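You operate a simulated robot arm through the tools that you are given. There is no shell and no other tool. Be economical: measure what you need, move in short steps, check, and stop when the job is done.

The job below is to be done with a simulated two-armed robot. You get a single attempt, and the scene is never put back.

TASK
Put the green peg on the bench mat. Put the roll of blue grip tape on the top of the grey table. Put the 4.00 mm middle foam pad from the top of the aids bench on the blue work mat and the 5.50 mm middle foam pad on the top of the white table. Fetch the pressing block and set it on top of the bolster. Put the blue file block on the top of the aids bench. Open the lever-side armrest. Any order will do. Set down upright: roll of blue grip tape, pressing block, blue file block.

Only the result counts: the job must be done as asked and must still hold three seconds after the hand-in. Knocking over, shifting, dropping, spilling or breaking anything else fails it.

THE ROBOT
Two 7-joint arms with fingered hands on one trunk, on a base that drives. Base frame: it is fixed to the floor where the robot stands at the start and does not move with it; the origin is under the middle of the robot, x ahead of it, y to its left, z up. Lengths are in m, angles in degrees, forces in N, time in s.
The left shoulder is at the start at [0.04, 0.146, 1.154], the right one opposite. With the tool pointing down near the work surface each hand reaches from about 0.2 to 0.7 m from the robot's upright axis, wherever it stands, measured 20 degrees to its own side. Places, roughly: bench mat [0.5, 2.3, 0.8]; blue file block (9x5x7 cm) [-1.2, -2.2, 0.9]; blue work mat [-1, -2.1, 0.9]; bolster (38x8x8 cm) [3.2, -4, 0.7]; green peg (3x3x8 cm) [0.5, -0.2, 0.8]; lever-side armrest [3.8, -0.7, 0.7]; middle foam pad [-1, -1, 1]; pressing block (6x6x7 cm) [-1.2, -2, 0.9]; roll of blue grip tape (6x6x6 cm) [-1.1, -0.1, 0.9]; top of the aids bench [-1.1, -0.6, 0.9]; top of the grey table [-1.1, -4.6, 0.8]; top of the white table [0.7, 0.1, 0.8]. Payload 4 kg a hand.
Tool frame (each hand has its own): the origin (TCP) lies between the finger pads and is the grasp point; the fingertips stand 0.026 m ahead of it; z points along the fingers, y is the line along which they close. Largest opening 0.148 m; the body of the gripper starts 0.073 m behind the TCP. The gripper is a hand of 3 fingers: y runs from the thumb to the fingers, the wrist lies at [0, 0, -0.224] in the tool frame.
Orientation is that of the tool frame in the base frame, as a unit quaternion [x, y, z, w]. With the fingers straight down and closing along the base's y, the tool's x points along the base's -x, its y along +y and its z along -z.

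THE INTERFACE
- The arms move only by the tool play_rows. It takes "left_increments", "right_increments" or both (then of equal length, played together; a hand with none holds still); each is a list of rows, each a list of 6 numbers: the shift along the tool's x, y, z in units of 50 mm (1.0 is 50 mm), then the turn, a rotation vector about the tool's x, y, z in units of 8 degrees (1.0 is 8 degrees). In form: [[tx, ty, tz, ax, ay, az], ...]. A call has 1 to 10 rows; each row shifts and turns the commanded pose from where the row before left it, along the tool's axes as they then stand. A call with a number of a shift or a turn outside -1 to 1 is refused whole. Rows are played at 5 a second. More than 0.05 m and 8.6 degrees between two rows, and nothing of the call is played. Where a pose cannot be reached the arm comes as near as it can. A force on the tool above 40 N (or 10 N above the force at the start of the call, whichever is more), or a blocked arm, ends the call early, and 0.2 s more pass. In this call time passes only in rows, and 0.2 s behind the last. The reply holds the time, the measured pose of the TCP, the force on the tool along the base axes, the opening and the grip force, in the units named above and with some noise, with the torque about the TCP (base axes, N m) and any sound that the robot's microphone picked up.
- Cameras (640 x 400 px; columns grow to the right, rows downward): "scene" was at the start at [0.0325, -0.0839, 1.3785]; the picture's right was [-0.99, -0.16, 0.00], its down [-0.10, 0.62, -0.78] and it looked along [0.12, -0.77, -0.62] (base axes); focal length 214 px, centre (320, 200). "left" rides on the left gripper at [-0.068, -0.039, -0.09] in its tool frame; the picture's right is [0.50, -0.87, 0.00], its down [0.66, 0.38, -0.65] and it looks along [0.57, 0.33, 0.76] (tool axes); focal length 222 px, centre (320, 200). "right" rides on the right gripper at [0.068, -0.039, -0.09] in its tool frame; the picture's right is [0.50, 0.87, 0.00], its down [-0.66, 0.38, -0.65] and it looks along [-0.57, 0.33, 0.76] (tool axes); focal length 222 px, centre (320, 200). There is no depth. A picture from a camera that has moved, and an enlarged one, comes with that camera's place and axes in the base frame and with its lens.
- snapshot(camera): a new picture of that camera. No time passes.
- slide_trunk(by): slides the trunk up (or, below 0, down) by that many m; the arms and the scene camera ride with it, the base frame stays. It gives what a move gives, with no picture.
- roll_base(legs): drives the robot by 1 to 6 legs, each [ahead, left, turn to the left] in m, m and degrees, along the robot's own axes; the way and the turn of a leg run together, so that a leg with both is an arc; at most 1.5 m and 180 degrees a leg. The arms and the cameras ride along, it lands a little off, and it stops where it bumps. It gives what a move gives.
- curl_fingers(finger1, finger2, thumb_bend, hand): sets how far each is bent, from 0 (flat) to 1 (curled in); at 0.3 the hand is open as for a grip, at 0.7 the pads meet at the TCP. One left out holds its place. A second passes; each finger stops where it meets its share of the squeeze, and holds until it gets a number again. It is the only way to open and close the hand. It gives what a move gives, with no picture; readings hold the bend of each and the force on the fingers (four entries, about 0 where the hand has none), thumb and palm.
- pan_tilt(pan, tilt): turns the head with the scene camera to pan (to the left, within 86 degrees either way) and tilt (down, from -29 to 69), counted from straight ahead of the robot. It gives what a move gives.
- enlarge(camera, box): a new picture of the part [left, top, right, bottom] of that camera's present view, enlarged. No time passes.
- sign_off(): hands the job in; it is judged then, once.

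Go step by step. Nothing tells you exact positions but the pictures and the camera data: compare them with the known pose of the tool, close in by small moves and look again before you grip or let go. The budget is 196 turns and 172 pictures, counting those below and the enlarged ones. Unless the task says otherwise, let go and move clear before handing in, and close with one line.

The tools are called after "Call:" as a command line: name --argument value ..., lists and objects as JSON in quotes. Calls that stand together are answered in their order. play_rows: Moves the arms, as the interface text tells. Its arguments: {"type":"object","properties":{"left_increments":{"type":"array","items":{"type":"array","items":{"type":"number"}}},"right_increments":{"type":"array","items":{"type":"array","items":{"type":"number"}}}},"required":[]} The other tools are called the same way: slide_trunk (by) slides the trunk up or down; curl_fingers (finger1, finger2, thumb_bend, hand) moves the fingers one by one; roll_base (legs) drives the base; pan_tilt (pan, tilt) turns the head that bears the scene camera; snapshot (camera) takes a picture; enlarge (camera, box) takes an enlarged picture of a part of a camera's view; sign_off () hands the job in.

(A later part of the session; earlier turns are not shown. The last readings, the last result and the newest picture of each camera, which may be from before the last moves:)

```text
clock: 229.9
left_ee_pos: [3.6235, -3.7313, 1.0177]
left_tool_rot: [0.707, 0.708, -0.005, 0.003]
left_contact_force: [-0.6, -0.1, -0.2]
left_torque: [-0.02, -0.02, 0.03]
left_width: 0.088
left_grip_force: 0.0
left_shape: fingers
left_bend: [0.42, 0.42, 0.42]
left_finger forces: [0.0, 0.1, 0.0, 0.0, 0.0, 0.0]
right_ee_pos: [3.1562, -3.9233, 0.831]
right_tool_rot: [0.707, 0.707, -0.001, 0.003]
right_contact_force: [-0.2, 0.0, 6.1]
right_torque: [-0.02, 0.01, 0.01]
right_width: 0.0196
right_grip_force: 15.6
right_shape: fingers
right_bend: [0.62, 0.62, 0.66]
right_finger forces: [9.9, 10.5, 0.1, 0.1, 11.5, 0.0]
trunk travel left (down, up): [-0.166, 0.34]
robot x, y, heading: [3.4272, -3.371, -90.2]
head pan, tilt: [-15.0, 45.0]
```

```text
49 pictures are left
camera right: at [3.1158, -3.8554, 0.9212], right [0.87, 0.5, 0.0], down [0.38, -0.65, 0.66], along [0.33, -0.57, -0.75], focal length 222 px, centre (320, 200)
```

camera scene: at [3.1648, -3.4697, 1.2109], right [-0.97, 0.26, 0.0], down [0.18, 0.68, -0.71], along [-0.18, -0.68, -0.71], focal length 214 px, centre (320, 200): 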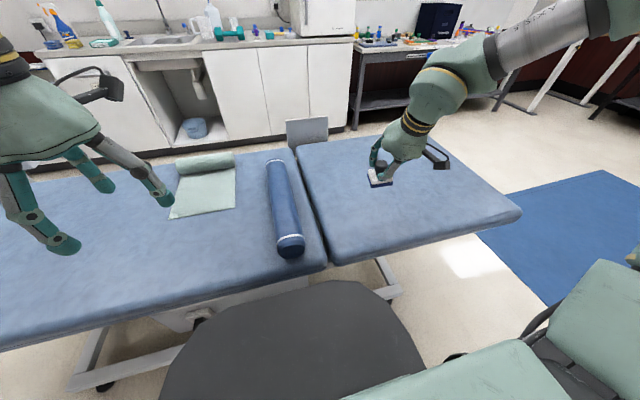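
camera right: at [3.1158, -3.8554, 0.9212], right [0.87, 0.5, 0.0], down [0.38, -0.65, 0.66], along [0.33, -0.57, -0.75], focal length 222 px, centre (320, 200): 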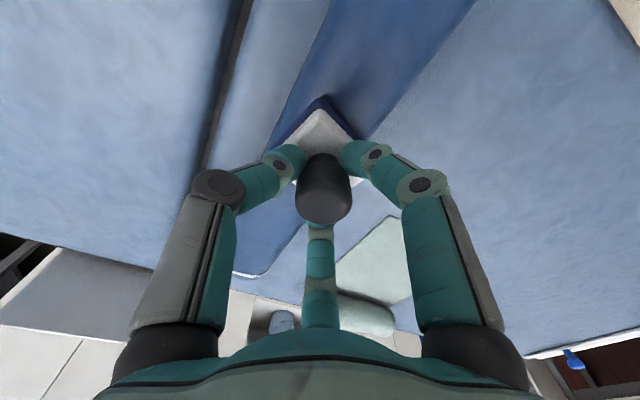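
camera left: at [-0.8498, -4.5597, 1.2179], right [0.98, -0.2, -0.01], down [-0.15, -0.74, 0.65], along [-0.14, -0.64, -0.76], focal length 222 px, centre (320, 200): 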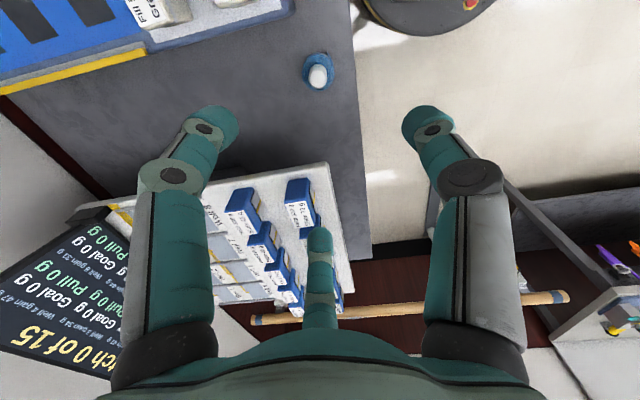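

Contact at 6 N with almost no torque, so the block sits centred on the ridge. I open the fingers only a little and look whether it stays level.

Call:
curl_fingers --hand "right" --finger1 0.56 --finger2 0.56 --thumb_bend 0.56

Call:
enlarge --camera "right" --box '[220, 70, 420, 230]'

Call:
enlarge --camera "scene" --box '[320, 120, 420, 220]'

```text
clock: 230.9
left_ee_pos: [3.6237, -3.7304, 1.0192]
left_tool_rot: [0.706, 0.708, -0.005, 0.003]
left_contact_force: [1.3, -1.0, -0.2]
left_torque: [0.03, 0.0, -0.01]
left_width: 0.088
left_grip_force: 0.2
left_shape: fingers
left_bend: [0.42, 0.42, 0.42]
left_finger forces: [0.0, 0.0, 0.0, 0.0, 0.0, 0.0]
right_ee_pos: [3.1565, -3.9237, 0.8309]
right_tool_rot: [0.707, 0.707, -0.001, 0.002]
right_contact_force: [-0.6, 1.0, 6.6]
right_torque: [-0.09, -0.12, -0.02]
right_width: 0.0418
right_grip_force: 3.0
right_shape: fingers
right_bend: [0.56, 0.58, 0.56]
right_finger forces: [0.0, 6.3, 0.1, 0.1, 0.0, 0.0]
trunk travel left (down, up): [-0.166, 0.34]
robot x, y, heading: [3.4295, -3.3723, -90.1]
head pan, tilt: [-15.0, 45.0]
```

```text
2.50 times, centred on (320, 150) of right
camera zoom: at [3.1159, -3.8551, 0.9206], right [0.87, 0.5, 0.0], down [0.38, -0.65, 0.66], along [0.33, -0.57, -0.75], focal length 555 px, centre (320, 325)
```

zoom: 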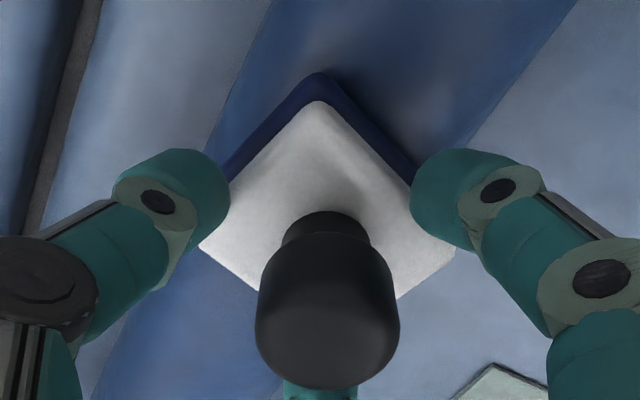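

```text
4.00 times, centred on (370, 170) of scene
camera zoom: at [3.4056, -3.4672, 1.2112], right [-0.97, 0.26, 0.0], down [0.18, 0.68, -0.71], along [-0.18, -0.68, -0.71], focal length 858 px, centre (120, 320)
```

zoom: 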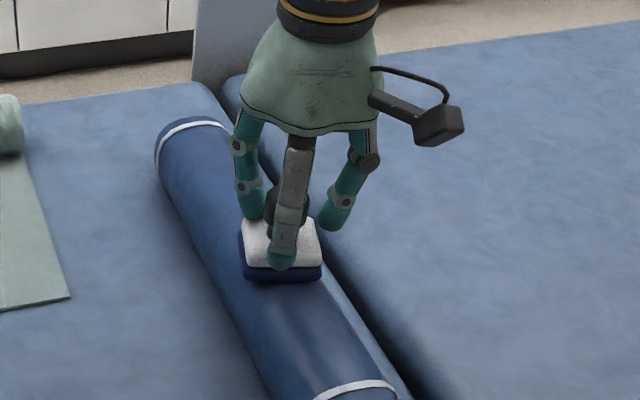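

Call:
play_rows --right_increments '[[0, 0, -0.1, 0, 0, 0], [0, 0, -0.1, 0, 0, 0]]'

Call:
enlarge --camera "right" --box '[220, 70, 420, 230]'

```text
clock: 231.5
left_ee_pos: [3.6228, -3.7313, 1.0188]
left_tool_rot: [0.706, 0.708, -0.006, 0.002]
left_contact_force: [-0.6, 0.2, 0.1]
left_torque: [0.03, 0.03, -0.03]
left_width: 0.0879
left_grip_force: 0.1
left_shape: fingers
left_bend: [0.42, 0.42, 0.42]
left_finger forces: [0.0, 0.2, 0.1, 0.1, 0.0, 0.0]
right_ee_pos: [3.156, -3.9223, 0.8394]
right_tool_rot: [0.708, 0.707, 0.0, 0.002]
right_contact_force: [0.3, 0.4, 0.3]
right_torque: [-0.01, -0.02, 0.01]
right_width: 0.0418
right_grip_force: 0.0
right_shape: fingers
right_bend: [0.56, 0.56, 0.56]
right_finger forces: [0.1, 0.0, 0.0, 0.0, 0.0, 0.0]
trunk travel left (down, up): [-0.166, 0.34]
robot x, y, heading: [3.4313, -3.3709, -90.1]
head pan, tilt: [-15.0, 45.0]
```

```text
2.50 times, centred on (320, 150) of right
camera zoom: at [3.1154, -3.8553, 0.9301], right [0.87, 0.5, 0.0], down [0.38, -0.65, 0.66], along [0.33, -0.57, -0.75], focal length 555 px, centre (320, 325)
```

zoom: 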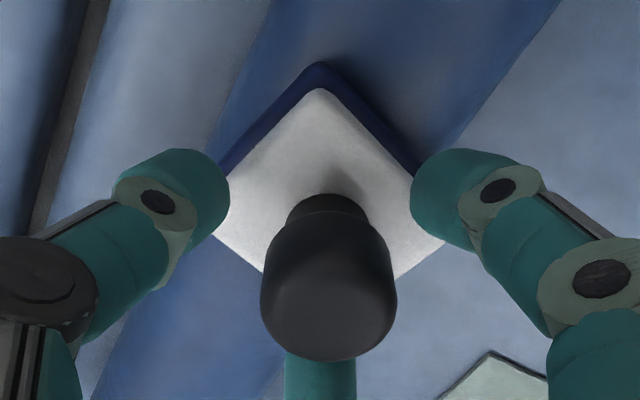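

The block stands on its own, untouched. I open wider and rise straight up.

Call:
curl_fingers --hand "right" --finger1 0.4 --finger2 0.4 --thumb_bend 0.4

Call:
play_rows --right_increments '[[0, 0, -0.4, 0, 0, 0], [0, 0, -0.7, 0, 0, 0], [0, 0, -0.9, 0, 0, 0], [0, 0, -0.9, 0, 0, 0], [0, 0, -0.9, 0, 0, 0]]'

Call:
enlarge --camera "scene" --box '[320, 120, 420, 220]'

```text
clock: 232.5
left_ee_pos: [3.6227, -3.7325, 1.0185]
left_tool_rot: [0.707, 0.707, -0.005, 0.003]
left_contact_force: [0.7, -1.0, -0.3]
left_torque: [0.02, -0.02, 0.04]
left_width: 0.088
left_grip_force: 0.1
left_shape: fingers
left_bend: [0.42, 0.42, 0.42]
left_finger forces: [0.0, 0.0, 0.1, 0.0, 0.1, 0.1]
right_ee_pos: [3.1553, -3.9228, 0.8378]
right_tool_rot: [0.707, 0.707, 0.0, 0.002]
right_contact_force: [-0.7, 0.0, 0.4]
right_torque: [-0.01, -0.04, 0.04]
right_width: 0.0947
right_grip_force: 0.0
right_shape: fingers
right_bend: [0.4, 0.4, 0.4]
right_finger forces: [0.0, 0.0, 0.0, 0.0, 0.0, 0.1]
trunk travel left (down, up): [-0.166, 0.34]
robot x, y, heading: [3.426, -3.3703, -89.9]
head pan, tilt: [-15.0, 45.0]
```

```text
clock: 233.7
left_ee_pos: [3.6227, -3.7313, 1.0176]
left_tool_rot: [0.706, 0.708, -0.005, 0.002]
left_contact_force: [0.4, 0.1, -0.4]
left_torque: [-0.02, 0.0, 0.0]
left_width: 0.0881
left_grip_force: 0.1
left_shape: fingers
left_bend: [0.42, 0.42, 0.42]
left_finger forces: [0.0, 0.0, 0.1, 0.0, 0.1, 0.0]
right_ee_pos: [3.1565, -3.9242, 1.0285]
right_tool_rot: [0.707, 0.707, 0.001, 0.003]
right_contact_force: [-0.7, -0.4, -0.2]
right_torque: [-0.01, 0.0, -0.01]
right_width: 0.0946
right_grip_force: 0.0
right_shape: fingers
right_bend: [0.4, 0.4, 0.4]
right_finger forces: [0.1, 0.0, 0.1, 0.0, 0.0, 0.1]
trunk travel left (down, up): [-0.166, 0.34]
robot x, y, heading: [3.4297, -3.37, -90.0]
head pan, tilt: [-15.0, 45.0]
```

```text
4.00 times, centred on (370, 170) of scene
camera zoom: at [3.4053, -3.469, 1.211], right [-0.97, 0.26, 0.0], down [0.18, 0.68, -0.71], along [-0.18, -0.68, -0.71], focal length 858 px, centre (120, 320)
```

zoom: 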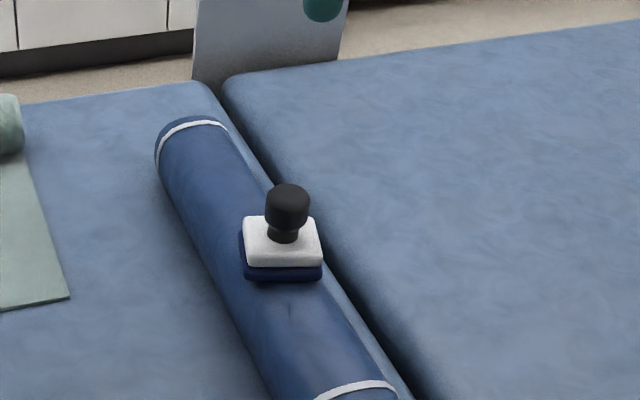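

The pressing block stands on the bolster. I draw the right hand in, back away and turn to look at the chair with the lever-side armrest.

Call:
play_rows --right_increments '[[0.9, 0, -0.3, 0, 0, 0], [0.9, 0, -0.3, 0, 0, 0], [0.9, 0, -0.3, 0, 0, 0], [0.9, 0, 0, 0, 0, 0]]'

Call:
roll_base --legs '[[-0.8, 0, 0], [0, 0, 180]]'

Call:
pan_tilt --pan -5 --tilt 25

Call:
snapshot --camera "scene"

```text
clock: 234.7
left_ee_pos: [3.6223, -3.7299, 1.02]
left_tool_rot: [0.707, 0.708, -0.006, 0.003]
left_contact_force: [-0.4, 0.6, 0.8]
left_torque: [-0.03, 0.04, 0.01]
left_width: 0.0881
left_grip_force: 0.0
left_shape: fingers
left_bend: [0.42, 0.42, 0.42]
left_finger forces: [0.1, 0.1, 0.0, 0.0, 0.0, 0.1]
right_ee_pos: [3.1541, -3.7419, 1.0739]
right_tool_rot: [0.707, 0.707, 0.0, 0.002]
right_contact_force: [0.6, 0.3, -0.1]
right_torque: [-0.04, 0.0, -0.01]
right_width: 0.0949
right_grip_force: 0.0
right_shape: fingers
right_bend: [0.4, 0.4, 0.4]
right_finger forces: [0.0, 0.0, 0.0, 0.0, 0.0, 0.0]
trunk travel left (down, up): [-0.166, 0.34]
robot x, y, heading: [3.4272, -3.3727, -90.2]
head pan, tilt: [-15.0, 45.0]
```

```text
clock: 246.3
left_ee_pos: [3.2307, -2.2094, 1.0181]
left_tool_rot: [0.709, -0.705, -0.003, -0.005]
left_contact_force: [-1.2, 0.4, 0.4]
left_torque: [0.02, 0.01, 0.01]
left_width: 0.0881
left_grip_force: 0.0
left_shape: fingers
left_bend: [0.42, 0.42, 0.42]
left_finger forces: [0.1, 0.0, 0.0, 0.0, 0.0, 0.1]
right_ee_pos: [3.6997, -2.1952, 1.0748]
right_tool_rot: [0.708, -0.706, -0.001, 0.0]
right_contact_force: [-0.9, 0.3, 0.7]
right_torque: [0.02, -0.02, -0.02]
right_width: 0.0948
right_grip_force: 0.0
right_shape: fingers
right_bend: [0.4, 0.4, 0.4]
right_finger forces: [0.1, 0.0, 0.0, 0.0, 0.0, 0.0]
trunk travel left (down, up): [-0.166, 0.34]
robot x, y, heading: [3.4271, -2.5707, 90.2]
head pan, tilt: [-15.0, 45.0]
```

```text
clock: 247.1
left_ee_pos: [3.2304, -2.2093, 1.0189]
left_tool_rot: [0.708, -0.706, -0.003, -0.004]
left_contact_force: [-0.6, 0.4, -0.3]
left_torque: [0.0, 0.0, 0.0]
left_width: 0.0882
left_grip_force: 0.0
left_shape: fingers
left_bend: [0.42, 0.42, 0.42]
left_finger forces: [0.0, 0.0, 0.1, 0.0, 0.0, 0.1]
right_ee_pos: [3.6995, -2.1944, 1.0742]
right_tool_rot: [0.708, -0.706, -0.001, 0.0]
right_contact_force: [-0.2, -0.7, -0.4]
right_torque: [0.0, -0.02, 0.03]
right_width: 0.0949
right_grip_force: 0.0
right_shape: fingers
right_bend: [0.4, 0.4, 0.4]
right_finger forces: [0.0, 0.1, 0.0, 0.0, 0.1, 0.0]
trunk travel left (down, up): [-0.166, 0.34]
robot x, y, heading: [3.4279, -2.5719, 90.1]
head pan, tilt: [-5.0, 25.0]
```

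```text
44 pictures are left
camera scene: at [3.4335, -2.4567, 1.2416], right [1.0, -0.08, 0.0], down [-0.04, -0.42, -0.91], along [0.08, 0.9, -0.42], focal length 214 px, centre (320, 200)
```

scene: 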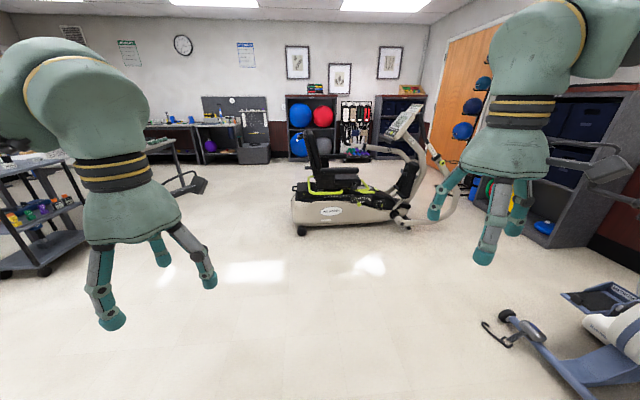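

Call:
enlarge --camera "scene" --box '[280, 90, 480, 245]'

```text
2.58 times, centred on (380, 168) of scene
camera zoom: at [3.4335, -2.4567, 1.2416], right [1.0, -0.08, 0.0], down [-0.04, -0.42, -0.91], along [0.08, 0.9, -0.42], focal length 554 px, centre (165, 284)
```

zoom: 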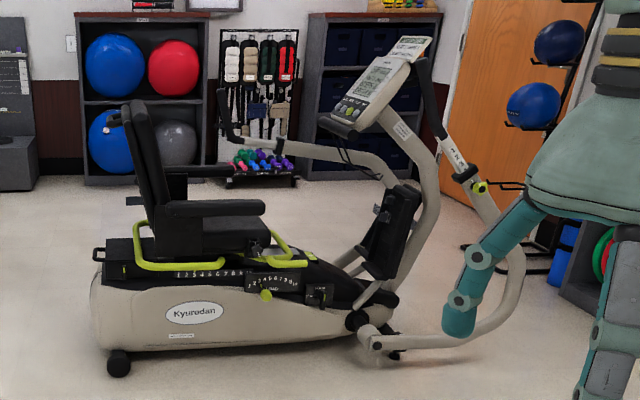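

That is a recumbent stepper; its near armrest pad runs from about x 3.65 to 3.93 at z 0.7, hinged at the backrest. I drive closer to see the hinge.

Call:
roll_base --legs '[[1.15, 0, 0], [0, -0.2, 0]]'

Call:
pan_tilt --pan -5 --tilt 45

Call:
snapshot --camera "scene"

Call:
snapshot --camera "right"

```text
clock: 254.2
left_ee_pos: [3.4241, -1.0581, 1.0178]
left_tool_rot: [0.71, -0.704, -0.002, -0.006]
left_contact_force: [0.8, 0.0, 0.2]
left_torque: [0.03, -0.01, 0.01]
left_width: 0.0881
left_grip_force: 0.0
left_shape: fingers
left_bend: [0.42, 0.42, 0.42]
left_finger forces: [0.1, 0.0, 0.0, 0.0, 0.0, 0.1]
right_ee_pos: [3.8939, -1.0432, 1.0737]
right_tool_rot: [0.709, -0.705, -0.001, 0.0]
right_contact_force: [0.5, -0.8, 0.4]
right_torque: [-0.05, 0.01, -0.02]
right_width: 0.0948
right_grip_force: 0.0
right_shape: fingers
right_bend: [0.4, 0.4, 0.4]
right_finger forces: [0.0, 0.0, 0.0, 0.0, 0.1, 0.1]
trunk travel left (down, up): [-0.166, 0.34]
robot x, y, heading: [3.6163, -1.4202, 90.2]
head pan, tilt: [-5.0, 25.0]
```

```text
clock: 255.0
left_ee_pos: [3.4246, -1.0589, 1.0168]
left_tool_rot: [0.71, -0.704, -0.003, -0.004]
left_contact_force: [0.5, -0.1, 1.2]
left_torque: [-0.02, -0.02, 0.0]
left_width: 0.0884
left_grip_force: 0.0
left_shape: fingers
left_bend: [0.42, 0.42, 0.42]
left_finger forces: [0.0, 0.0, 0.0, 0.1, 0.1, 0.1]
right_ee_pos: [3.8933, -1.0435, 1.0745]
right_tool_rot: [0.709, -0.705, -0.002, 0.0]
right_contact_force: [-0.7, 0.3, -0.2]
right_torque: [0.02, -0.01, 0.0]
right_width: 0.0948
right_grip_force: 0.1
right_shape: fingers
right_bend: [0.4, 0.4, 0.4]
right_finger forces: [0.1, 0.0, 0.0, 0.0, 0.0, 0.0]
trunk travel left (down, up): [-0.166, 0.34]
robot x, y, heading: [3.6234, -1.4188, 90.3]
head pan, tilt: [-5.0, 45.0]
```

```text
42 pictures are left
camera scene: at [3.6268, -1.316, 1.2112], right [1.0, -0.08, 0.0], down [-0.06, -0.7, -0.71], along [0.06, 0.71, -0.71], focal length 214 px, centre (320, 200)
```

scene: 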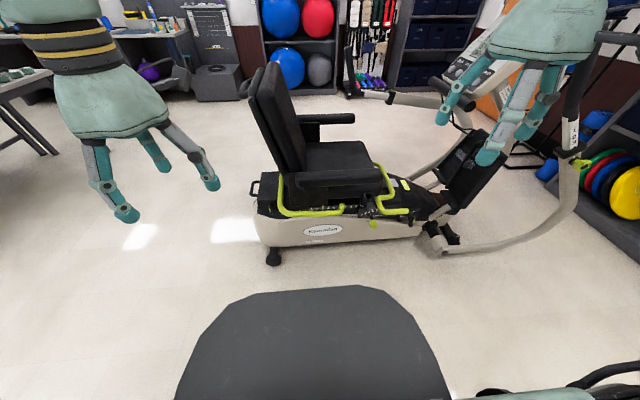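

```text
41 pictures are left
camera right: at [3.9322, -1.1115, 1.1643], right [-0.86, -0.5, 0.0], down [-0.38, 0.65, 0.66], along [-0.33, 0.57, -0.75], focal length 222 px, centre (320, 200)
```

right: 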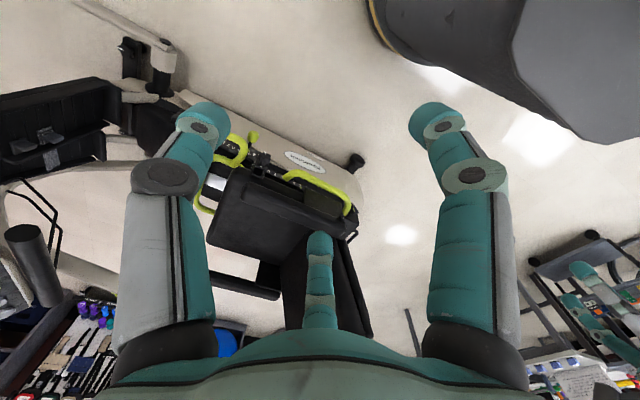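

Call:
enlarge --camera "scene" --box '[230, 60, 430, 270]'

Call:
enlarge --camera "right" --box '[190, 110, 390, 340]'

```text
1.90 times, centred on (330, 165) of scene
camera zoom: at [3.6268, -1.316, 1.2112], right [1.0, -0.08, 0.0], down [-0.06, -0.7, -0.71], along [0.06, 0.71, -0.71], focal length 408 px, centre (301, 267)
```

zoom: 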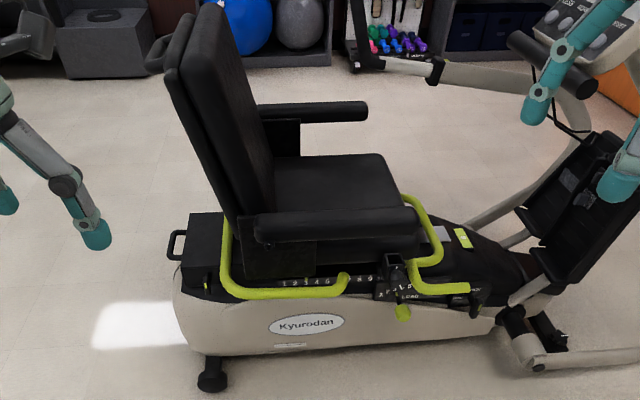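

```text
1.74 times, centred on (290, 225) of right
camera zoom: at [3.9322, -1.1115, 1.1643], right [-0.86, -0.5, 0.0], down [-0.38, 0.65, 0.66], along [-0.33, 0.57, -0.75], focal length 386 px, centre (372, 156)
```

zoom: 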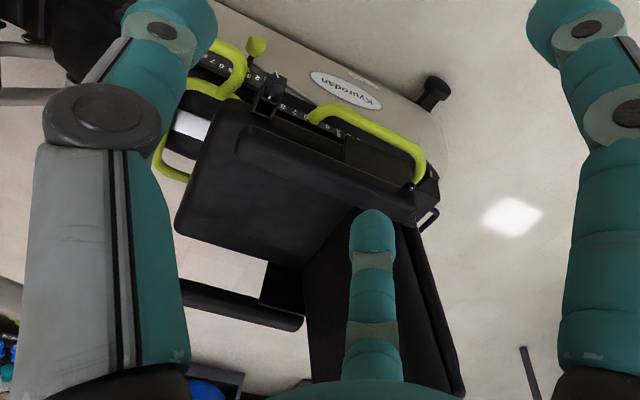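

The armrest bar runs from its hinge at about (3.61, -0.70) to (3.91, -0.70), z 0.71. I plan to close the right hand to a point, lay it horizontal, put it under the bar from my side and lift the bar round its hinge. First I lower the trunk, close the hand and tilt it level.

Call:
curl_fingers --hand "right" --finger1 0.7 --finger2 0.7 --thumb_bend 0.7

Call:
slide_trunk --by -0.1

Call:
play_rows --right_increments '[[-0.8, 0.4, 0, 0, 0, 0], [-0.8, 0.4, 0, 0, 0, 0], [-0.6, 0.3, 0, 0, 0, 0], [0, 0, 0, 0, -0.95, 0], [0, 0, 0, 0, -0.95, 0], [0, 0, 0, 0, -0.95, 0], [0, 0, 0, 0, -0.95, 0], [0, 0, 0, 0, -0.95, 0], [0, 0, 0, 0, -0.95, 0]]'

Call:
play_rows --right_increments '[[0, 0, 0, 0, -0.95, 0], [0, 0, 0, 0, -0.95, 0], [0, 0, 0, 0, -0.95, 0], [0, 0, 0, 0, -0.95, 0], [0, 0, 0, 0, -0.95, 0], [0, 0, 0, 0, -0.8, 0]]'

Call:
snapshot --camera "scene"

```text
clock: 256.0
left_ee_pos: [3.4252, -1.0575, 1.0184]
left_tool_rot: [0.709, -0.705, -0.003, -0.005]
left_contact_force: [-1.0, 0.3, -0.1]
left_torque: [0.02, -0.01, 0.04]
left_width: 0.088
left_grip_force: 0.0
left_shape: fingers
left_bend: [0.42, 0.42, 0.42]
left_finger forces: [0.0, 0.1, 0.1, 0.0, 0.0, 0.0]
right_ee_pos: [3.8933, -1.0432, 1.0732]
right_tool_rot: [0.709, -0.705, -0.001, 0.001]
right_contact_force: [0.0, 0.2, 0.8]
right_torque: [0.01, -0.01, -0.03]
right_width: 0.0001
right_grip_force: 0.1
right_shape: fingers
right_bend: [0.69, 0.69, 0.7]
right_finger forces: [0.0, 0.1, 0.1, 0.1, 0.0, 0.0]
trunk travel left (down, up): [-0.166, 0.34]
robot x, y, heading: [3.6221, -1.4166, 90.1]
head pan, tilt: [-5.0, 45.0]
```

```text
clock: 257.4
left_ee_pos: [3.4253, -1.0578, 0.9163]
left_tool_rot: [0.709, -0.705, -0.003, -0.005]
left_contact_force: [-0.1, 0.6, -0.9]
left_torque: [-0.02, 0.01, 0.0]
left_width: 0.0879
left_grip_force: 0.0
left_shape: fingers
left_bend: [0.42, 0.42, 0.42]
left_finger forces: [0.0, 0.0, 0.0, 0.1, 0.0, 0.0]
right_ee_pos: [3.8933, -1.0429, 0.9719]
right_tool_rot: [0.709, -0.705, -0.001, 0.0]
right_contact_force: [-0.1, 0.2, -1.0]
right_torque: [0.01, -0.01, -0.01]
right_width: 0.0003
right_grip_force: 0.1
right_shape: fingers
right_bend: [0.69, 0.69, 0.7]
right_finger forces: [0.0, 0.0, 0.0, 0.0, 0.0, 0.1]
trunk travel left (down, up): [-0.066, 0.44]
robot x, y, heading: [3.6221, -1.4194, 90.0]
head pan, tilt: [-5.0, 45.0]
```

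```text
clock: 259.4
left_ee_pos: [3.4247, -1.0576, 0.9171]
left_tool_rot: [0.71, -0.704, -0.002, -0.005]
left_contact_force: [0.0, 0.2, -0.8]
left_torque: [-0.07, 0.02, -0.01]
left_width: 0.0882
left_grip_force: 0.0
left_shape: fingers
left_bend: [0.42, 0.42, 0.42]
left_finger forces: [0.0, 0.0, 0.2, 0.1, 0.0, 0.0]
right_ee_pos: [3.838, -0.936, 0.973]
right_tool_rot: [0.652, -0.651, -0.277, -0.273]
right_contact_force: [0.1, -1.0, -0.9]
right_torque: [0.0, -0.03, -0.02]
right_width: 0.0003
right_grip_force: 0.0
right_shape: fingers
right_bend: [0.69, 0.69, 0.7]
right_finger forces: [0.0, 0.0, 0.1, 0.0, 0.0, 0.1]
trunk travel left (down, up): [-0.066, 0.44]
robot x, y, heading: [3.6238, -1.4206, 90.0]
head pan, tilt: [-5.0, 45.0]
```

```text
clock: 260.8
left_ee_pos: [3.4239, -1.0585, 0.917]
left_tool_rot: [0.71, -0.704, -0.002, -0.005]
left_contact_force: [-0.8, -0.3, -0.7]
left_torque: [0.0, -0.01, -0.02]
left_width: 0.088
left_grip_force: 0.1
left_shape: fingers
left_bend: [0.42, 0.42, 0.42]
left_finger forces: [0.1, 0.0, 0.1, 0.1, 0.0, 0.0]
right_ee_pos: [3.8509, -0.9549, 1.0725]
right_tool_rot: [0.506, -0.503, -0.498, -0.492]
right_contact_force: [0.7, 0.0, 0.5]
right_torque: [0.03, 0.01, -0.03]
right_width: 0.0002
right_grip_force: 0.0
right_shape: fingers
right_bend: [0.69, 0.69, 0.7]
right_finger forces: [0.0, 0.1, 0.0, 0.0, 0.0, 0.1]
right hand out of reach, approached as far as the arm can: row 4, 5, 6
trunk travel left (down, up): [-0.066, 0.44]
robot x, y, heading: [3.6237, -1.4182, 90.4]
head pan, tilt: [-5.0, 45.0]
```

```text
38 pictures are left
camera scene: at [3.6273, -1.3164, 1.1098], right [1.0, -0.08, 0.0], down [-0.06, -0.7, -0.71], along [0.06, 0.7, -0.71], focal length 214 px, centre (320, 200)
```

scene: 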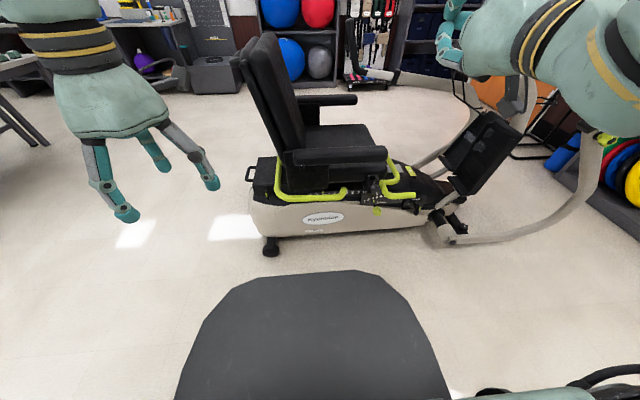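

Call:
play_rows --right_increments '[[0, 0, 0.8, 0, 0, 0], [0, 0, 0.8, 0, 0, 0], [0, 0, 0.75, 0, 0, 0], [0, 0, 0.75, 0, 0, 0], [0.8, 0, 0, 0, 0, 0], [0.8, 0, 0, 0, 0, 0], [0.8, 0, 0, 0, 0, 0], [0.8, 0, 0, 0, 0, 0], [0.8, 0, 0, 0, 0, 0], [0.8, 0, 0, 0, 0, 0]]'

Call:
snapshot --camera "scene"

Call:
snapshot --camera "right"

```text
clock: 262.9
left_ee_pos: [3.4252, -1.0577, 0.9168]
left_tool_rot: [0.71, -0.705, -0.003, -0.006]
left_contact_force: [0.4, 0.3, -0.2]
left_torque: [0.02, -0.03, 0.02]
left_width: 0.0879
left_grip_force: 0.1
left_shape: fingers
left_bend: [0.42, 0.42, 0.42]
left_finger forces: [0.0, 0.0, 0.0, 0.0, 0.0, 0.1]
right_ee_pos: [3.8875, -0.7966, 1.0879]
right_tool_rot: [0.509, -0.505, -0.496, -0.489]
right_contact_force: [0.6, -0.6, 0.4]
right_torque: [0.01, 0.0, 0.03]
right_width: 0.0
right_grip_force: 0.0
right_shape: fingers
right_bend: [0.69, 0.69, 0.7]
right_finger forces: [0.0, 0.0, 0.1, 0.1, 0.1, 0.0]
right hand out of reach, approached as far as the arm can: row 1, 2, 3, 5, 6, 7, 8, 9, 10
trunk travel left (down, up): [-0.066, 0.44]
robot x, y, heading: [3.6235, -1.4204, 90.5]
head pan, tilt: [-5.0, 45.0]
```

```text
37 pictures are left
camera scene: at [3.6275, -1.316, 1.1098], right [1.0, -0.08, 0.0], down [-0.06, -0.7, -0.71], along [0.06, 0.7, -0.71], focal length 214 px, centre (320, 200)
```

scene: 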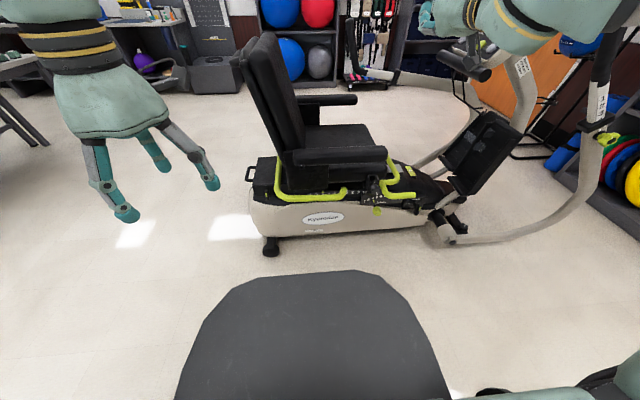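

```text
36 pictures are left
camera right: at [3.9258, -0.8884, 1.0226], right [-0.87, -0.02, -0.5], down [-0.37, -0.64, 0.67], along [-0.33, 0.77, 0.55], focal length 222 px, centre (320, 200)
```

right: 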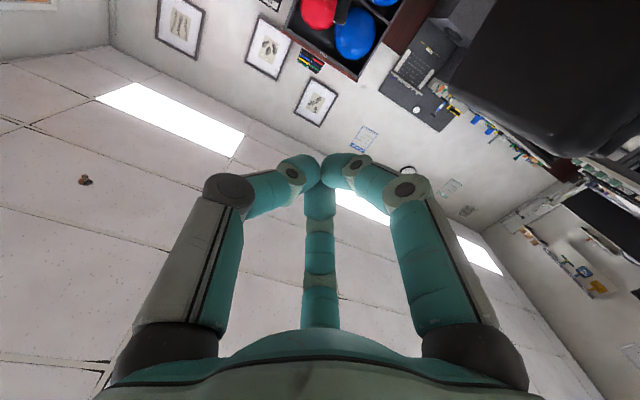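

A level hand cannot be lowered there, so I use a 45° slant instead: rotate back half way and lower the closed hand beside the bar.

Call:
play_rows --right_increments '[[0, 0, 0, 0, 0.94, 0], [0, 0, 0, 0, 0.94, 0], [0, 0, 0, 0, 0.94, 0], [0, 0, 0, 0, 0.94, 0], [0, 0, 0, 0, 0.94, 0], [0, 0, 0, 0, 0.94, 0]]'

Call:
play_rows --right_increments '[[0.66, 0.1, 0.66, 0, 0, 0], [0.66, 0.1, 0.66, 0, 0, 0], [0.66, 0.1, 0.66, 0, 0, 0], [0.66, 0.1, 0.66, 0, 0, 0], [0.66, 0.1, 0.66, 0, 0, 0], [0.66, 0.1, 0.66, 0, 0, 0], [0.66, 0.1, 0.66, 0, 0, 0], [0.66, 0.1, 0.66, 0, 0, 0]]'

Call:
snapshot --camera "scene"

```text
clock: 264.4
left_ee_pos: [3.4244, -1.056, 0.9165]
left_tool_rot: [0.709, -0.705, -0.001, -0.005]
left_contact_force: [-0.1, -0.2, 0.3]
left_torque: [-0.01, -0.02, 0.01]
left_width: 0.0882
left_grip_force: 0.0
left_shape: fingers
left_bend: [0.42, 0.42, 0.42]
left_finger forces: [0.1, 0.0, 0.0, 0.0, 0.1, 0.1]
right_ee_pos: [3.8859, -0.7956, 1.087]
right_tool_rot: [0.655, -0.652, -0.271, -0.268]
right_contact_force: [0.0, 0.3, -0.5]
right_torque: [0.01, 0.01, 0.01]
right_width: 0.0002
right_grip_force: 0.0
right_shape: fingers
right_bend: [0.69, 0.69, 0.7]
right_finger forces: [0.1, 0.0, 0.0, 0.0, 0.0, 0.0]
trunk travel left (down, up): [-0.066, 0.44]
robot x, y, heading: [3.6213, -1.4184, 90.0]
head pan, tilt: [-5.0, 45.0]
```

```text
clock: 266.1
left_ee_pos: [3.4254, -1.0567, 0.9163]
left_tool_rot: [0.71, -0.705, -0.002, -0.004]
left_contact_force: [-1.0, 0.0, 0.2]
left_torque: [-0.03, -0.01, -0.02]
left_width: 0.0881
left_grip_force: 0.0
left_shape: fingers
left_bend: [0.42, 0.42, 0.42]
left_finger forces: [0.0, 0.0, 0.1, 0.0, 0.0, 0.0]
right_ee_pos: [3.8464, -0.7963, 0.715]
right_tool_rot: [0.654, -0.652, -0.272, -0.269]
right_contact_force: [-0.3, -0.2, -0.1]
right_torque: [-0.03, 0.02, -0.02]
right_width: 0.0001
right_grip_force: 0.0
right_shape: fingers
right_bend: [0.69, 0.69, 0.7]
right_finger forces: [0.1, 0.0, 0.1, 0.1, 0.1, 0.1]
trunk travel left (down, up): [-0.066, 0.44]
robot x, y, heading: [3.6231, -1.4158, 90.6]
head pan, tilt: [-5.0, 45.0]
```

```text
35 pictures are left
camera scene: at [3.6276, -1.3153, 1.1097], right [1.0, -0.08, 0.0], down [-0.06, -0.71, -0.71], along [0.06, 0.7, -0.71], focal length 214 px, centre (320, 200)
```

scene: 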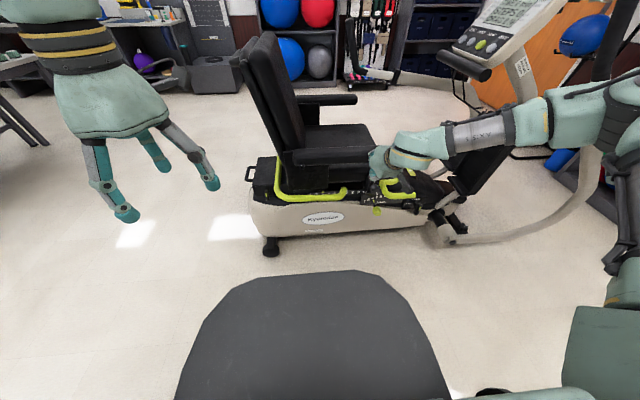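

Call:
play_rows --right_increments '[[0.67, 0, 0.67, 0, 0, 0], [0.67, 0, 0.67, 0, 0, 0], [-0.5, 0, 0.5, 0, 0, 0], [-0.5, 0, 0.4, 0, 0, 0]]'

Call:
snapshot --camera "right"

Call:
enlarge --camera "scene" --box '[260, 80, 460, 230]'

```text
clock: 267.1
left_ee_pos: [3.4246, -1.0577, 0.9161]
left_tool_rot: [0.709, -0.705, -0.003, -0.005]
left_contact_force: [0.4, -0.4, 0.2]
left_torque: [0.04, 0.03, 0.01]
left_width: 0.0882
left_grip_force: 0.1
left_shape: fingers
left_bend: [0.42, 0.42, 0.42]
left_finger forces: [0.0, 0.0, 0.0, 0.0, 0.1, 0.1]
right_ee_pos: [3.8722, -0.7362, 0.6926]
right_tool_rot: [0.654, -0.652, -0.273, -0.27]
right_contact_force: [1.1, 0.7, 0.7]
right_torque: [0.01, -0.04, 0.0]
right_width: 0.0002
right_grip_force: 0.1
right_shape: fingers
right_bend: [0.69, 0.69, 0.7]
right_finger forces: [0.0, 0.0, 0.0, 0.1, 0.0, 0.0]
right hand out of reach, approached as far as the arm can: row 1, 2, 4
trunk travel left (down, up): [-0.066, 0.44]
robot x, y, heading: [3.6218, -1.4205, 90.3]
head pan, tilt: [-5.0, 45.0]
```

```text
34 pictures are left
camera right: at [3.9118, -0.8462, 0.709], right [-0.87, -0.36, -0.35], down [-0.37, 0.0, 0.93], along [-0.33, 0.93, -0.13], focal length 222 px, centre (320, 200)
```

right: 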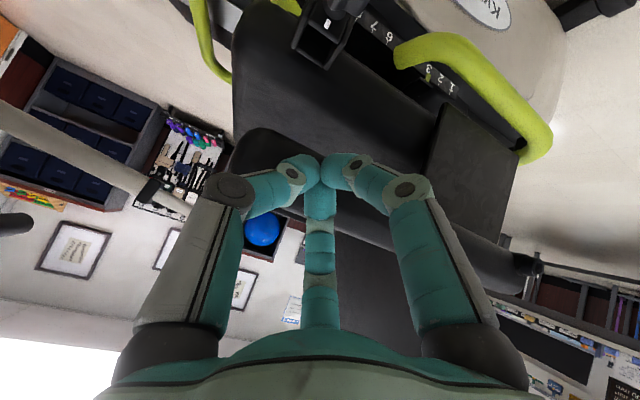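

```text
2.67 times, centred on (360, 155) of scene
camera zoom: at [3.6277, -1.3164, 1.1098], right [1.0, -0.08, 0.0], down [-0.06, -0.7, -0.71], along [0.06, 0.7, -0.71], focal length 572 px, centre (213, 320)
```

zoom: 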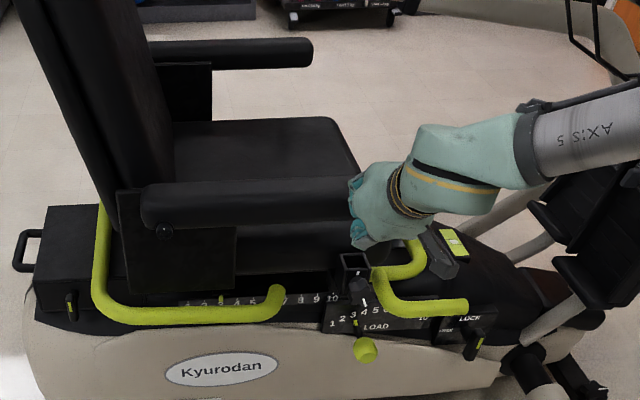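

The bar is thicker and its hinge is at about (3.615, z 0.68). Poking under it from here is out of reach, so I'll grip the bar from above near its front end and lead it up round the hinge. First I back off, raise and bring the hand upright.

Call:
play_rows --right_increments '[[0.57, 0, -0.57, 0, 0, 0], [0.57, 0, -0.57, 0, 0, 0], [-0.68, 0, -0.68, 0, 0, 0], [-0.68, 0, -0.68, 0, 0, 0], [-0.68, 0, -0.68, 0, 0, 0], [-0.68, 0, -0.68, 0, 0, 0], [-0.68, 0, -0.68, 0, 0, 0]]'

Call:
play_rows --right_increments '[[0, 0, 0, 0, 0.94, 0], [0, 0, 0, 0, 0.94, 0], [0, 0, 0, 0, 0.94, 0], [0, 0, 0, 0, 0.94, 0], [0, 0, 0, 0, 0.94, 0], [0, 0, 0, 0, 0.94, 0]]'

Call:
curl_fingers --hand "right" --finger1 0.28 --finger2 0.28 --thumb_bend 0.28

Call:
play_rows --right_increments '[[0, 0, 0, 0, 0, 1], [0, 0, 0, 0, 0, 1], [0, 0, 0, 0, 0, 1], [0, 0, 0, 0, 0, 1], [0, 0, 0, 0, 0, 1], [0, 0, 0, 0, 0, 1], [0, 0, 0, 0, 0, 1], [0, 0, 0, 0, 0, 1], [0, 0, 0, 0, 0, 1], [0, 0, 0, 0, 0, 1]]'

```text
clock: 268.8
left_ee_pos: [3.4235, -1.0578, 0.9169]
left_tool_rot: [0.709, -0.705, -0.003, -0.005]
left_contact_force: [0.3, -0.6, -0.6]
left_torque: [-0.01, -0.01, -0.01]
left_width: 0.0881
left_grip_force: 0.1
left_shape: fingers
left_bend: [0.42, 0.42, 0.42]
left_finger forces: [0.0, 0.0, 0.1, 0.0, 0.0, 0.0]
right_ee_pos: [3.8718, -0.8166, 0.9328]
right_tool_rot: [0.655, -0.652, -0.272, -0.269]
right_contact_force: [0.3, -0.7, 0.3]
right_torque: [-0.01, 0.04, -0.01]
right_width: 0.0
right_grip_force: 0.1
right_shape: fingers
right_bend: [0.69, 0.69, 0.7]
right_finger forces: [0.0, 0.0, 0.1, 0.0, 0.0, 0.0]
trunk travel left (down, up): [-0.066, 0.44]
robot x, y, heading: [3.6197, -1.417, 90.6]
head pan, tilt: [-5.0, 45.0]
```

```text
clock: 270.1
left_ee_pos: [3.4247, -1.0555, 0.9159]
left_tool_rot: [0.71, -0.704, -0.002, -0.003]
left_contact_force: [0.6, 0.5, 0.9]
left_torque: [-0.04, 0.03, -0.03]
left_width: 0.088
left_grip_force: 0.0
left_shape: fingers
left_bend: [0.42, 0.42, 0.42]
left_finger forces: [0.0, 0.0, 0.1, 0.1, 0.0, 0.0]
right_ee_pos: [3.9318, -0.8527, 0.958]
right_tool_rot: [0.712, -0.702, -0.006, -0.022]
right_contact_force: [-0.3, 0.1, 0.1]
right_torque: [-0.05, 0.03, 0.0]
right_width: 0.0
right_grip_force: 0.0
right_shape: fingers
right_bend: [0.69, 0.69, 0.7]
right_finger forces: [0.1, 0.0, 0.0, 0.1, 0.0, 0.0]
right hand out of reach, approached as far as the arm can: row 5, 6
trunk travel left (down, up): [-0.066, 0.44]
robot x, y, heading: [3.6197, -1.4218, 90.3]
head pan, tilt: [-5.0, 45.0]
```

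```text
clock: 271.1
left_ee_pos: [3.4237, -1.0578, 0.9165]
left_tool_rot: [0.71, -0.705, -0.003, -0.005]
left_contact_force: [-0.1, -0.2, 0.1]
left_torque: [-0.02, 0.0, -0.03]
left_width: 0.0883
left_grip_force: 0.2
left_shape: fingers
left_bend: [0.42, 0.42, 0.42]
left_finger forces: [0.0, 0.1, 0.0, 0.1, 0.0, 0.0]
right_ee_pos: [3.9313, -0.8562, 0.9603]
right_tool_rot: [0.712, -0.702, -0.007, -0.023]
right_contact_force: [-0.4, 0.5, -0.5]
right_torque: [0.04, -0.01, -0.04]
right_width: 0.1309
right_grip_force: 0.1
right_shape: fingers
right_bend: [0.28, 0.28, 0.28]
right_finger forces: [0.0, 0.0, 0.0, 0.0, 0.0, 0.0]
trunk travel left (down, up): [-0.066, 0.44]
robot x, y, heading: [3.622, -1.4126, 90.5]
head pan, tilt: [-5.0, 45.0]
```

```text
clock: 273.4
left_ee_pos: [3.4237, -1.0583, 0.9168]
left_tool_rot: [0.709, -0.705, -0.003, -0.005]
left_contact_force: [-0.1, -0.6, -0.2]
left_torque: [0.01, 0.0, -0.02]
left_width: 0.0876
left_grip_force: 0.1
left_shape: fingers
left_bend: [0.42, 0.42, 0.42]
left_finger forces: [0.0, 0.0, 0.0, 0.0, 0.0, 0.0]
right_ee_pos: [3.9316, -0.8571, 0.9597]
right_tool_rot: [-0.092, 0.996, 0.019, 0.013]
right_contact_force: [0.2, -1.3, 0.1]
right_torque: [0.0, 0.03, 0.01]
right_width: 0.1304
right_grip_force: 0.1
right_shape: fingers
right_bend: [0.28, 0.28, 0.28]
right_finger forces: [0.0, 0.0, 0.0, 0.0, 0.1, 0.1]
trunk travel left (down, up): [-0.066, 0.44]
robot x, y, heading: [3.6246, -1.4176, 90.2]
head pan, tilt: [-5.0, 45.0]
```

Call:
roll_base --legs '[[0.17, 0, 0]]'

Call:
play_rows --right_increments '[[0, 0, 0, 0, 0, 0.7], [0, 0, 0, 0, 0, 0.6], [0.8, -0.1, 0.2, 0, 0, 0], [0.7, -0.1, 0.2, 0, 0, 0]]'

Call:
snapshot --camera "right"

```text
clock: 274.8
left_ee_pos: [3.4239, -0.8875, 0.9168]
left_tool_rot: [0.709, -0.705, -0.002, -0.004]
left_contact_force: [-0.7, 0.3, 0.1]
left_torque: [-0.01, 0.01, -0.01]
left_width: 0.0881
left_grip_force: 0.1
left_shape: fingers
left_bend: [0.42, 0.42, 0.42]
left_finger forces: [0.1, 0.0, 0.1, 0.0, 0.0, 0.0]
right_ee_pos: [3.9304, -0.6874, 0.9594]
right_tool_rot: [-0.094, 0.995, 0.02, 0.012]
right_contact_force: [-0.1, 0.4, 0.2]
right_torque: [-0.07, -0.04, -0.04]
right_width: 0.1308
right_grip_force: 0.1
right_shape: fingers
right_bend: [0.28, 0.28, 0.28]
right_finger forces: [0.0, 0.0, 0.0, 0.1, 0.0, 0.0]
trunk travel left (down, up): [-0.066, 0.44]
robot x, y, heading: [3.6199, -1.252, 90.1]
head pan, tilt: [-5.0, 45.0]
```

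```text
clock: 275.8
left_ee_pos: [3.4246, -0.889, 0.9171]
left_tool_rot: [0.709, -0.705, -0.002, -0.005]
left_contact_force: [-0.4, -0.4, 0.0]
left_torque: [-0.02, -0.02, -0.02]
left_width: 0.0879
left_grip_force: 0.1
left_shape: fingers
left_bend: [0.42, 0.42, 0.42]
left_finger forces: [0.0, 0.0, 0.1, 0.1, 0.0, 0.0]
right_ee_pos: [3.8758, -0.695, 0.9384]
right_tool_rot: [0.012, 1.0, 0.026, -0.007]
right_contact_force: [0.4, 0.3, -0.3]
right_torque: [-0.05, 0.01, 0.0]
right_width: 0.1309
right_grip_force: 0.0
right_shape: fingers
right_bend: [0.28, 0.28, 0.28]
right_finger forces: [0.1, 0.0, 0.0, 0.0, 0.1, 0.1]
right hand out of reach, approached as far as the arm can: row 3, 4
trunk travel left (down, up): [-0.066, 0.44]
robot x, y, heading: [3.6193, -1.2511, 90.2]
head pan, tilt: [-5.0, 45.0]
```

```text
32 pictures are left
camera right: at [3.81, -0.7367, 1.0285], right [-0.48, 0.88, 0.05], down [0.67, 0.33, 0.66], along [0.56, 0.35, -0.75], focal length 222 px, centre (320, 200)
```

right: 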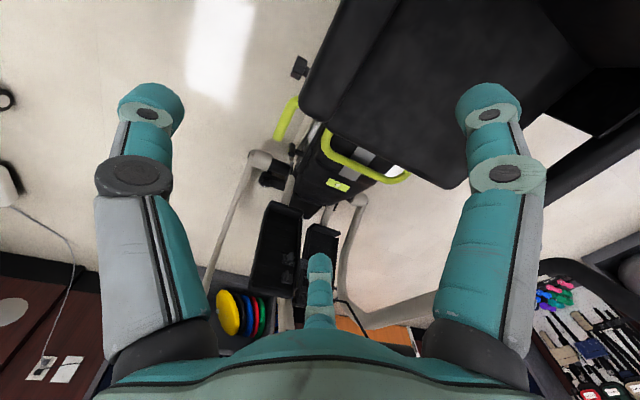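

Call:
enlarge --camera "right" --box '[260, 0, 500, 200]'

```text
2.00 times, centred on (380, 100) of right
camera zoom: at [3.81, -0.7367, 1.0285], right [-0.48, 0.88, 0.05], down [0.67, 0.33, 0.66], along [0.56, 0.35, -0.75], focal length 444 px, centre (200, 400)
```

zoom: 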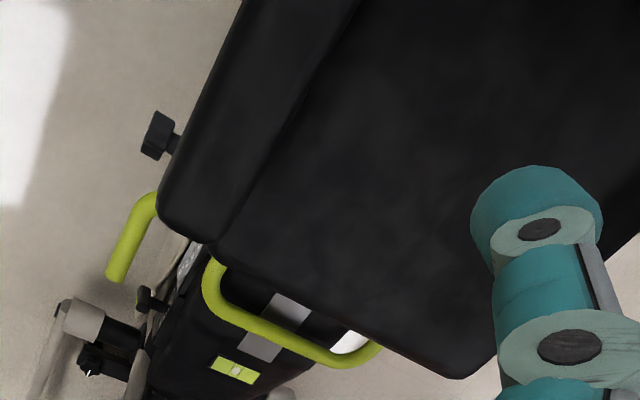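

Call:
roll_base --legs '[[0.04, 0.12, 0]]'

Call:
play_rows --right_increments '[[-0.5, 0, 0.7, 0, 0, 0], [-0.5, -0.1, 0.7, 0, 0, 0], [-0.5, -0.1, 0.5, 0, 0, 0], [-0.5, -0.1, 0, 0, 0, 0]]'

Call:
snapshot --camera "right"

```text
clock: 277.1
left_ee_pos: [3.3048, -0.849, 0.9161]
left_tool_rot: [0.709, -0.705, -0.002, -0.005]
left_contact_force: [0.2, -1.3, 0.6]
left_torque: [-0.03, -0.03, -0.03]
left_width: 0.0882
left_grip_force: 0.0
left_shape: fingers
left_bend: [0.42, 0.42, 0.42]
left_finger forces: [0.0, 0.1, 0.1, 0.0, 0.0, 0.0]
right_ee_pos: [3.7573, -0.6542, 0.939]
right_tool_rot: [0.01, 1.0, 0.025, -0.007]
right_contact_force: [0.1, -0.6, -0.1]
right_torque: [-0.01, 0.04, 0.03]
right_width: 0.131
right_grip_force: 0.1
right_shape: fingers
right_bend: [0.28, 0.28, 0.28]
right_finger forces: [0.1, 0.0, 0.1, 0.0, 0.1, 0.1]
trunk travel left (down, up): [-0.066, 0.44]
robot x, y, heading: [3.5009, -1.206, 90.4]
head pan, tilt: [-5.0, 45.0]
```

```text
clock: 278.1
left_ee_pos: [3.3035, -0.8509, 0.9171]
left_tool_rot: [0.709, -0.705, -0.003, -0.006]
left_contact_force: [0.2, -0.1, 0.2]
left_torque: [-0.01, 0.01, -0.01]
left_width: 0.0881
left_grip_force: 0.0
left_shape: fingers
left_bend: [0.42, 0.42, 0.42]
left_finger forces: [0.0, 0.0, 0.0, 0.1, 0.1, 0.0]
right_ee_pos: [3.8565, -0.6677, 0.8442]
right_tool_rot: [0.01, 1.0, 0.027, -0.006]
right_contact_force: [-0.1, -0.9, -0.3]
right_torque: [0.02, 0.0, -0.03]
right_width: 0.1306
right_grip_force: 0.2
right_shape: fingers
right_bend: [0.28, 0.28, 0.28]
right_finger forces: [0.0, 0.1, 0.1, 0.0, 0.0, 0.0]
trunk travel left (down, up): [-0.066, 0.44]
robot x, y, heading: [3.5014, -1.2109, 90.3]
head pan, tilt: [-5.0, 45.0]
```

```text
30 pictures are left
camera right: at [3.7887, -0.7103, 0.9318], right [-0.48, 0.88, 0.05], down [0.67, 0.33, 0.66], along [0.56, 0.35, -0.75], focal length 222 px, centre (320, 200)
```

right: 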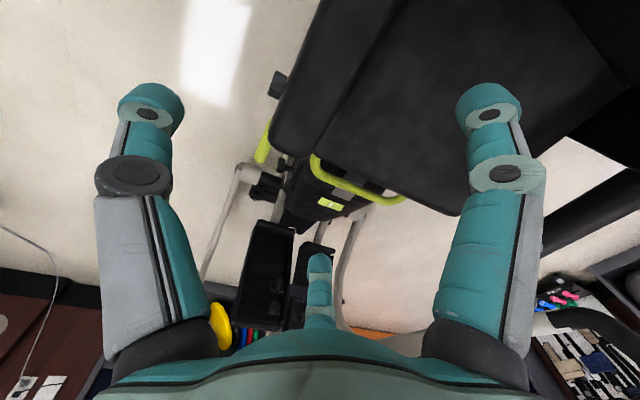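

Call:
curl_fingers --hand "right" --finger1 0.18 --finger2 0.18 --thumb_bend 0.22

Call:
play_rows --right_increments '[[0, 0.05, 0.8, 0, 0, 0], [0, 0, 0.8, 0, 0, 0], [0, 0, 0.5, 0, 0, 0], [0, 0, 0.5, 0, 0, 0]]'

Call:
snapshot --camera "right"

```text
clock: 279.1
left_ee_pos: [3.303, -0.8501, 0.9178]
left_tool_rot: [0.709, -0.705, -0.002, -0.005]
left_contact_force: [0.2, 0.2, -0.7]
left_torque: [0.01, 0.05, 0.0]
left_width: 0.088
left_grip_force: 0.0
left_shape: fingers
left_bend: [0.42, 0.42, 0.42]
left_finger forces: [0.0, 0.0, 0.0, 0.0, 0.1, 0.0]
right_ee_pos: [3.8567, -0.6665, 0.8424]
right_tool_rot: [0.01, 1.0, 0.025, -0.007]
right_contact_force: [0.2, 0.5, 0.1]
right_torque: [-0.02, -0.05, -0.02]
right_width: 0.1466
right_grip_force: 0.0
right_shape: fingers
right_bend: [0.18, 0.18, 0.22]
right_finger forces: [0.1, 0.0, 0.0, 0.0, 0.1, 0.0]
trunk travel left (down, up): [-0.066, 0.44]
robot x, y, heading: [3.5009, -1.2086, 90.3]
head pan, tilt: [-5.0, 45.0]
```

```text
clock: 280.1
left_ee_pos: [3.3023, -0.8494, 0.9169]
left_tool_rot: [0.709, -0.705, -0.001, -0.005]
left_contact_force: [-0.9, 0.3, -0.6]
left_torque: [-0.02, -0.01, 0.01]
left_width: 0.0882
left_grip_force: 0.1
left_shape: fingers
left_bend: [0.42, 0.42, 0.42]
left_finger forces: [0.0, 0.0, 0.0, 0.1, 0.1, 0.0]
right_ee_pos: [3.8633, -0.6438, 0.7509]
right_tool_rot: [-0.02, 1.0, 0.009, -0.012]
right_contact_force: [0.4, -0.2, -0.1]
right_torque: [0.0, 0.03, 0.01]
right_width: 0.1469
right_grip_force: 0.1
right_shape: fingers
right_bend: [0.18, 0.18, 0.22]
right_finger forces: [0.0, 0.1, 0.0, 0.0, 0.1, 0.1]
right hand out of reach, approached as far as the arm can: row 1, 2, 3, 4
trunk travel left (down, up): [-0.066, 0.44]
robot x, y, heading: [3.4984, -1.2105, 90.2]
head pan, tilt: [-5.0, 45.0]
```

```text
29 pictures are left
camera right: at [3.7982, -0.6867, 0.8422], right [-0.54, 0.84, 0.03], down [0.65, 0.39, 0.65], along [0.53, 0.36, -0.76], focal length 222 px, centre (320, 200)
```

right: 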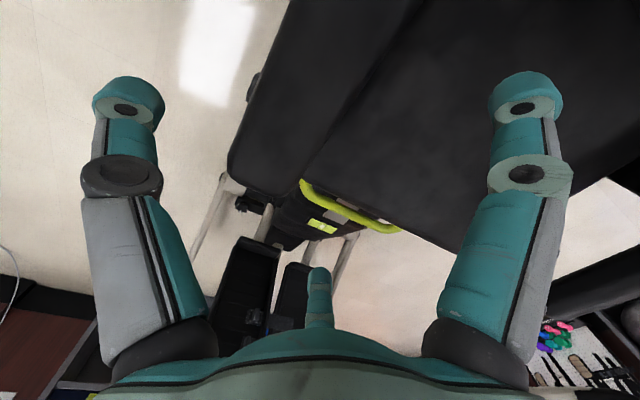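

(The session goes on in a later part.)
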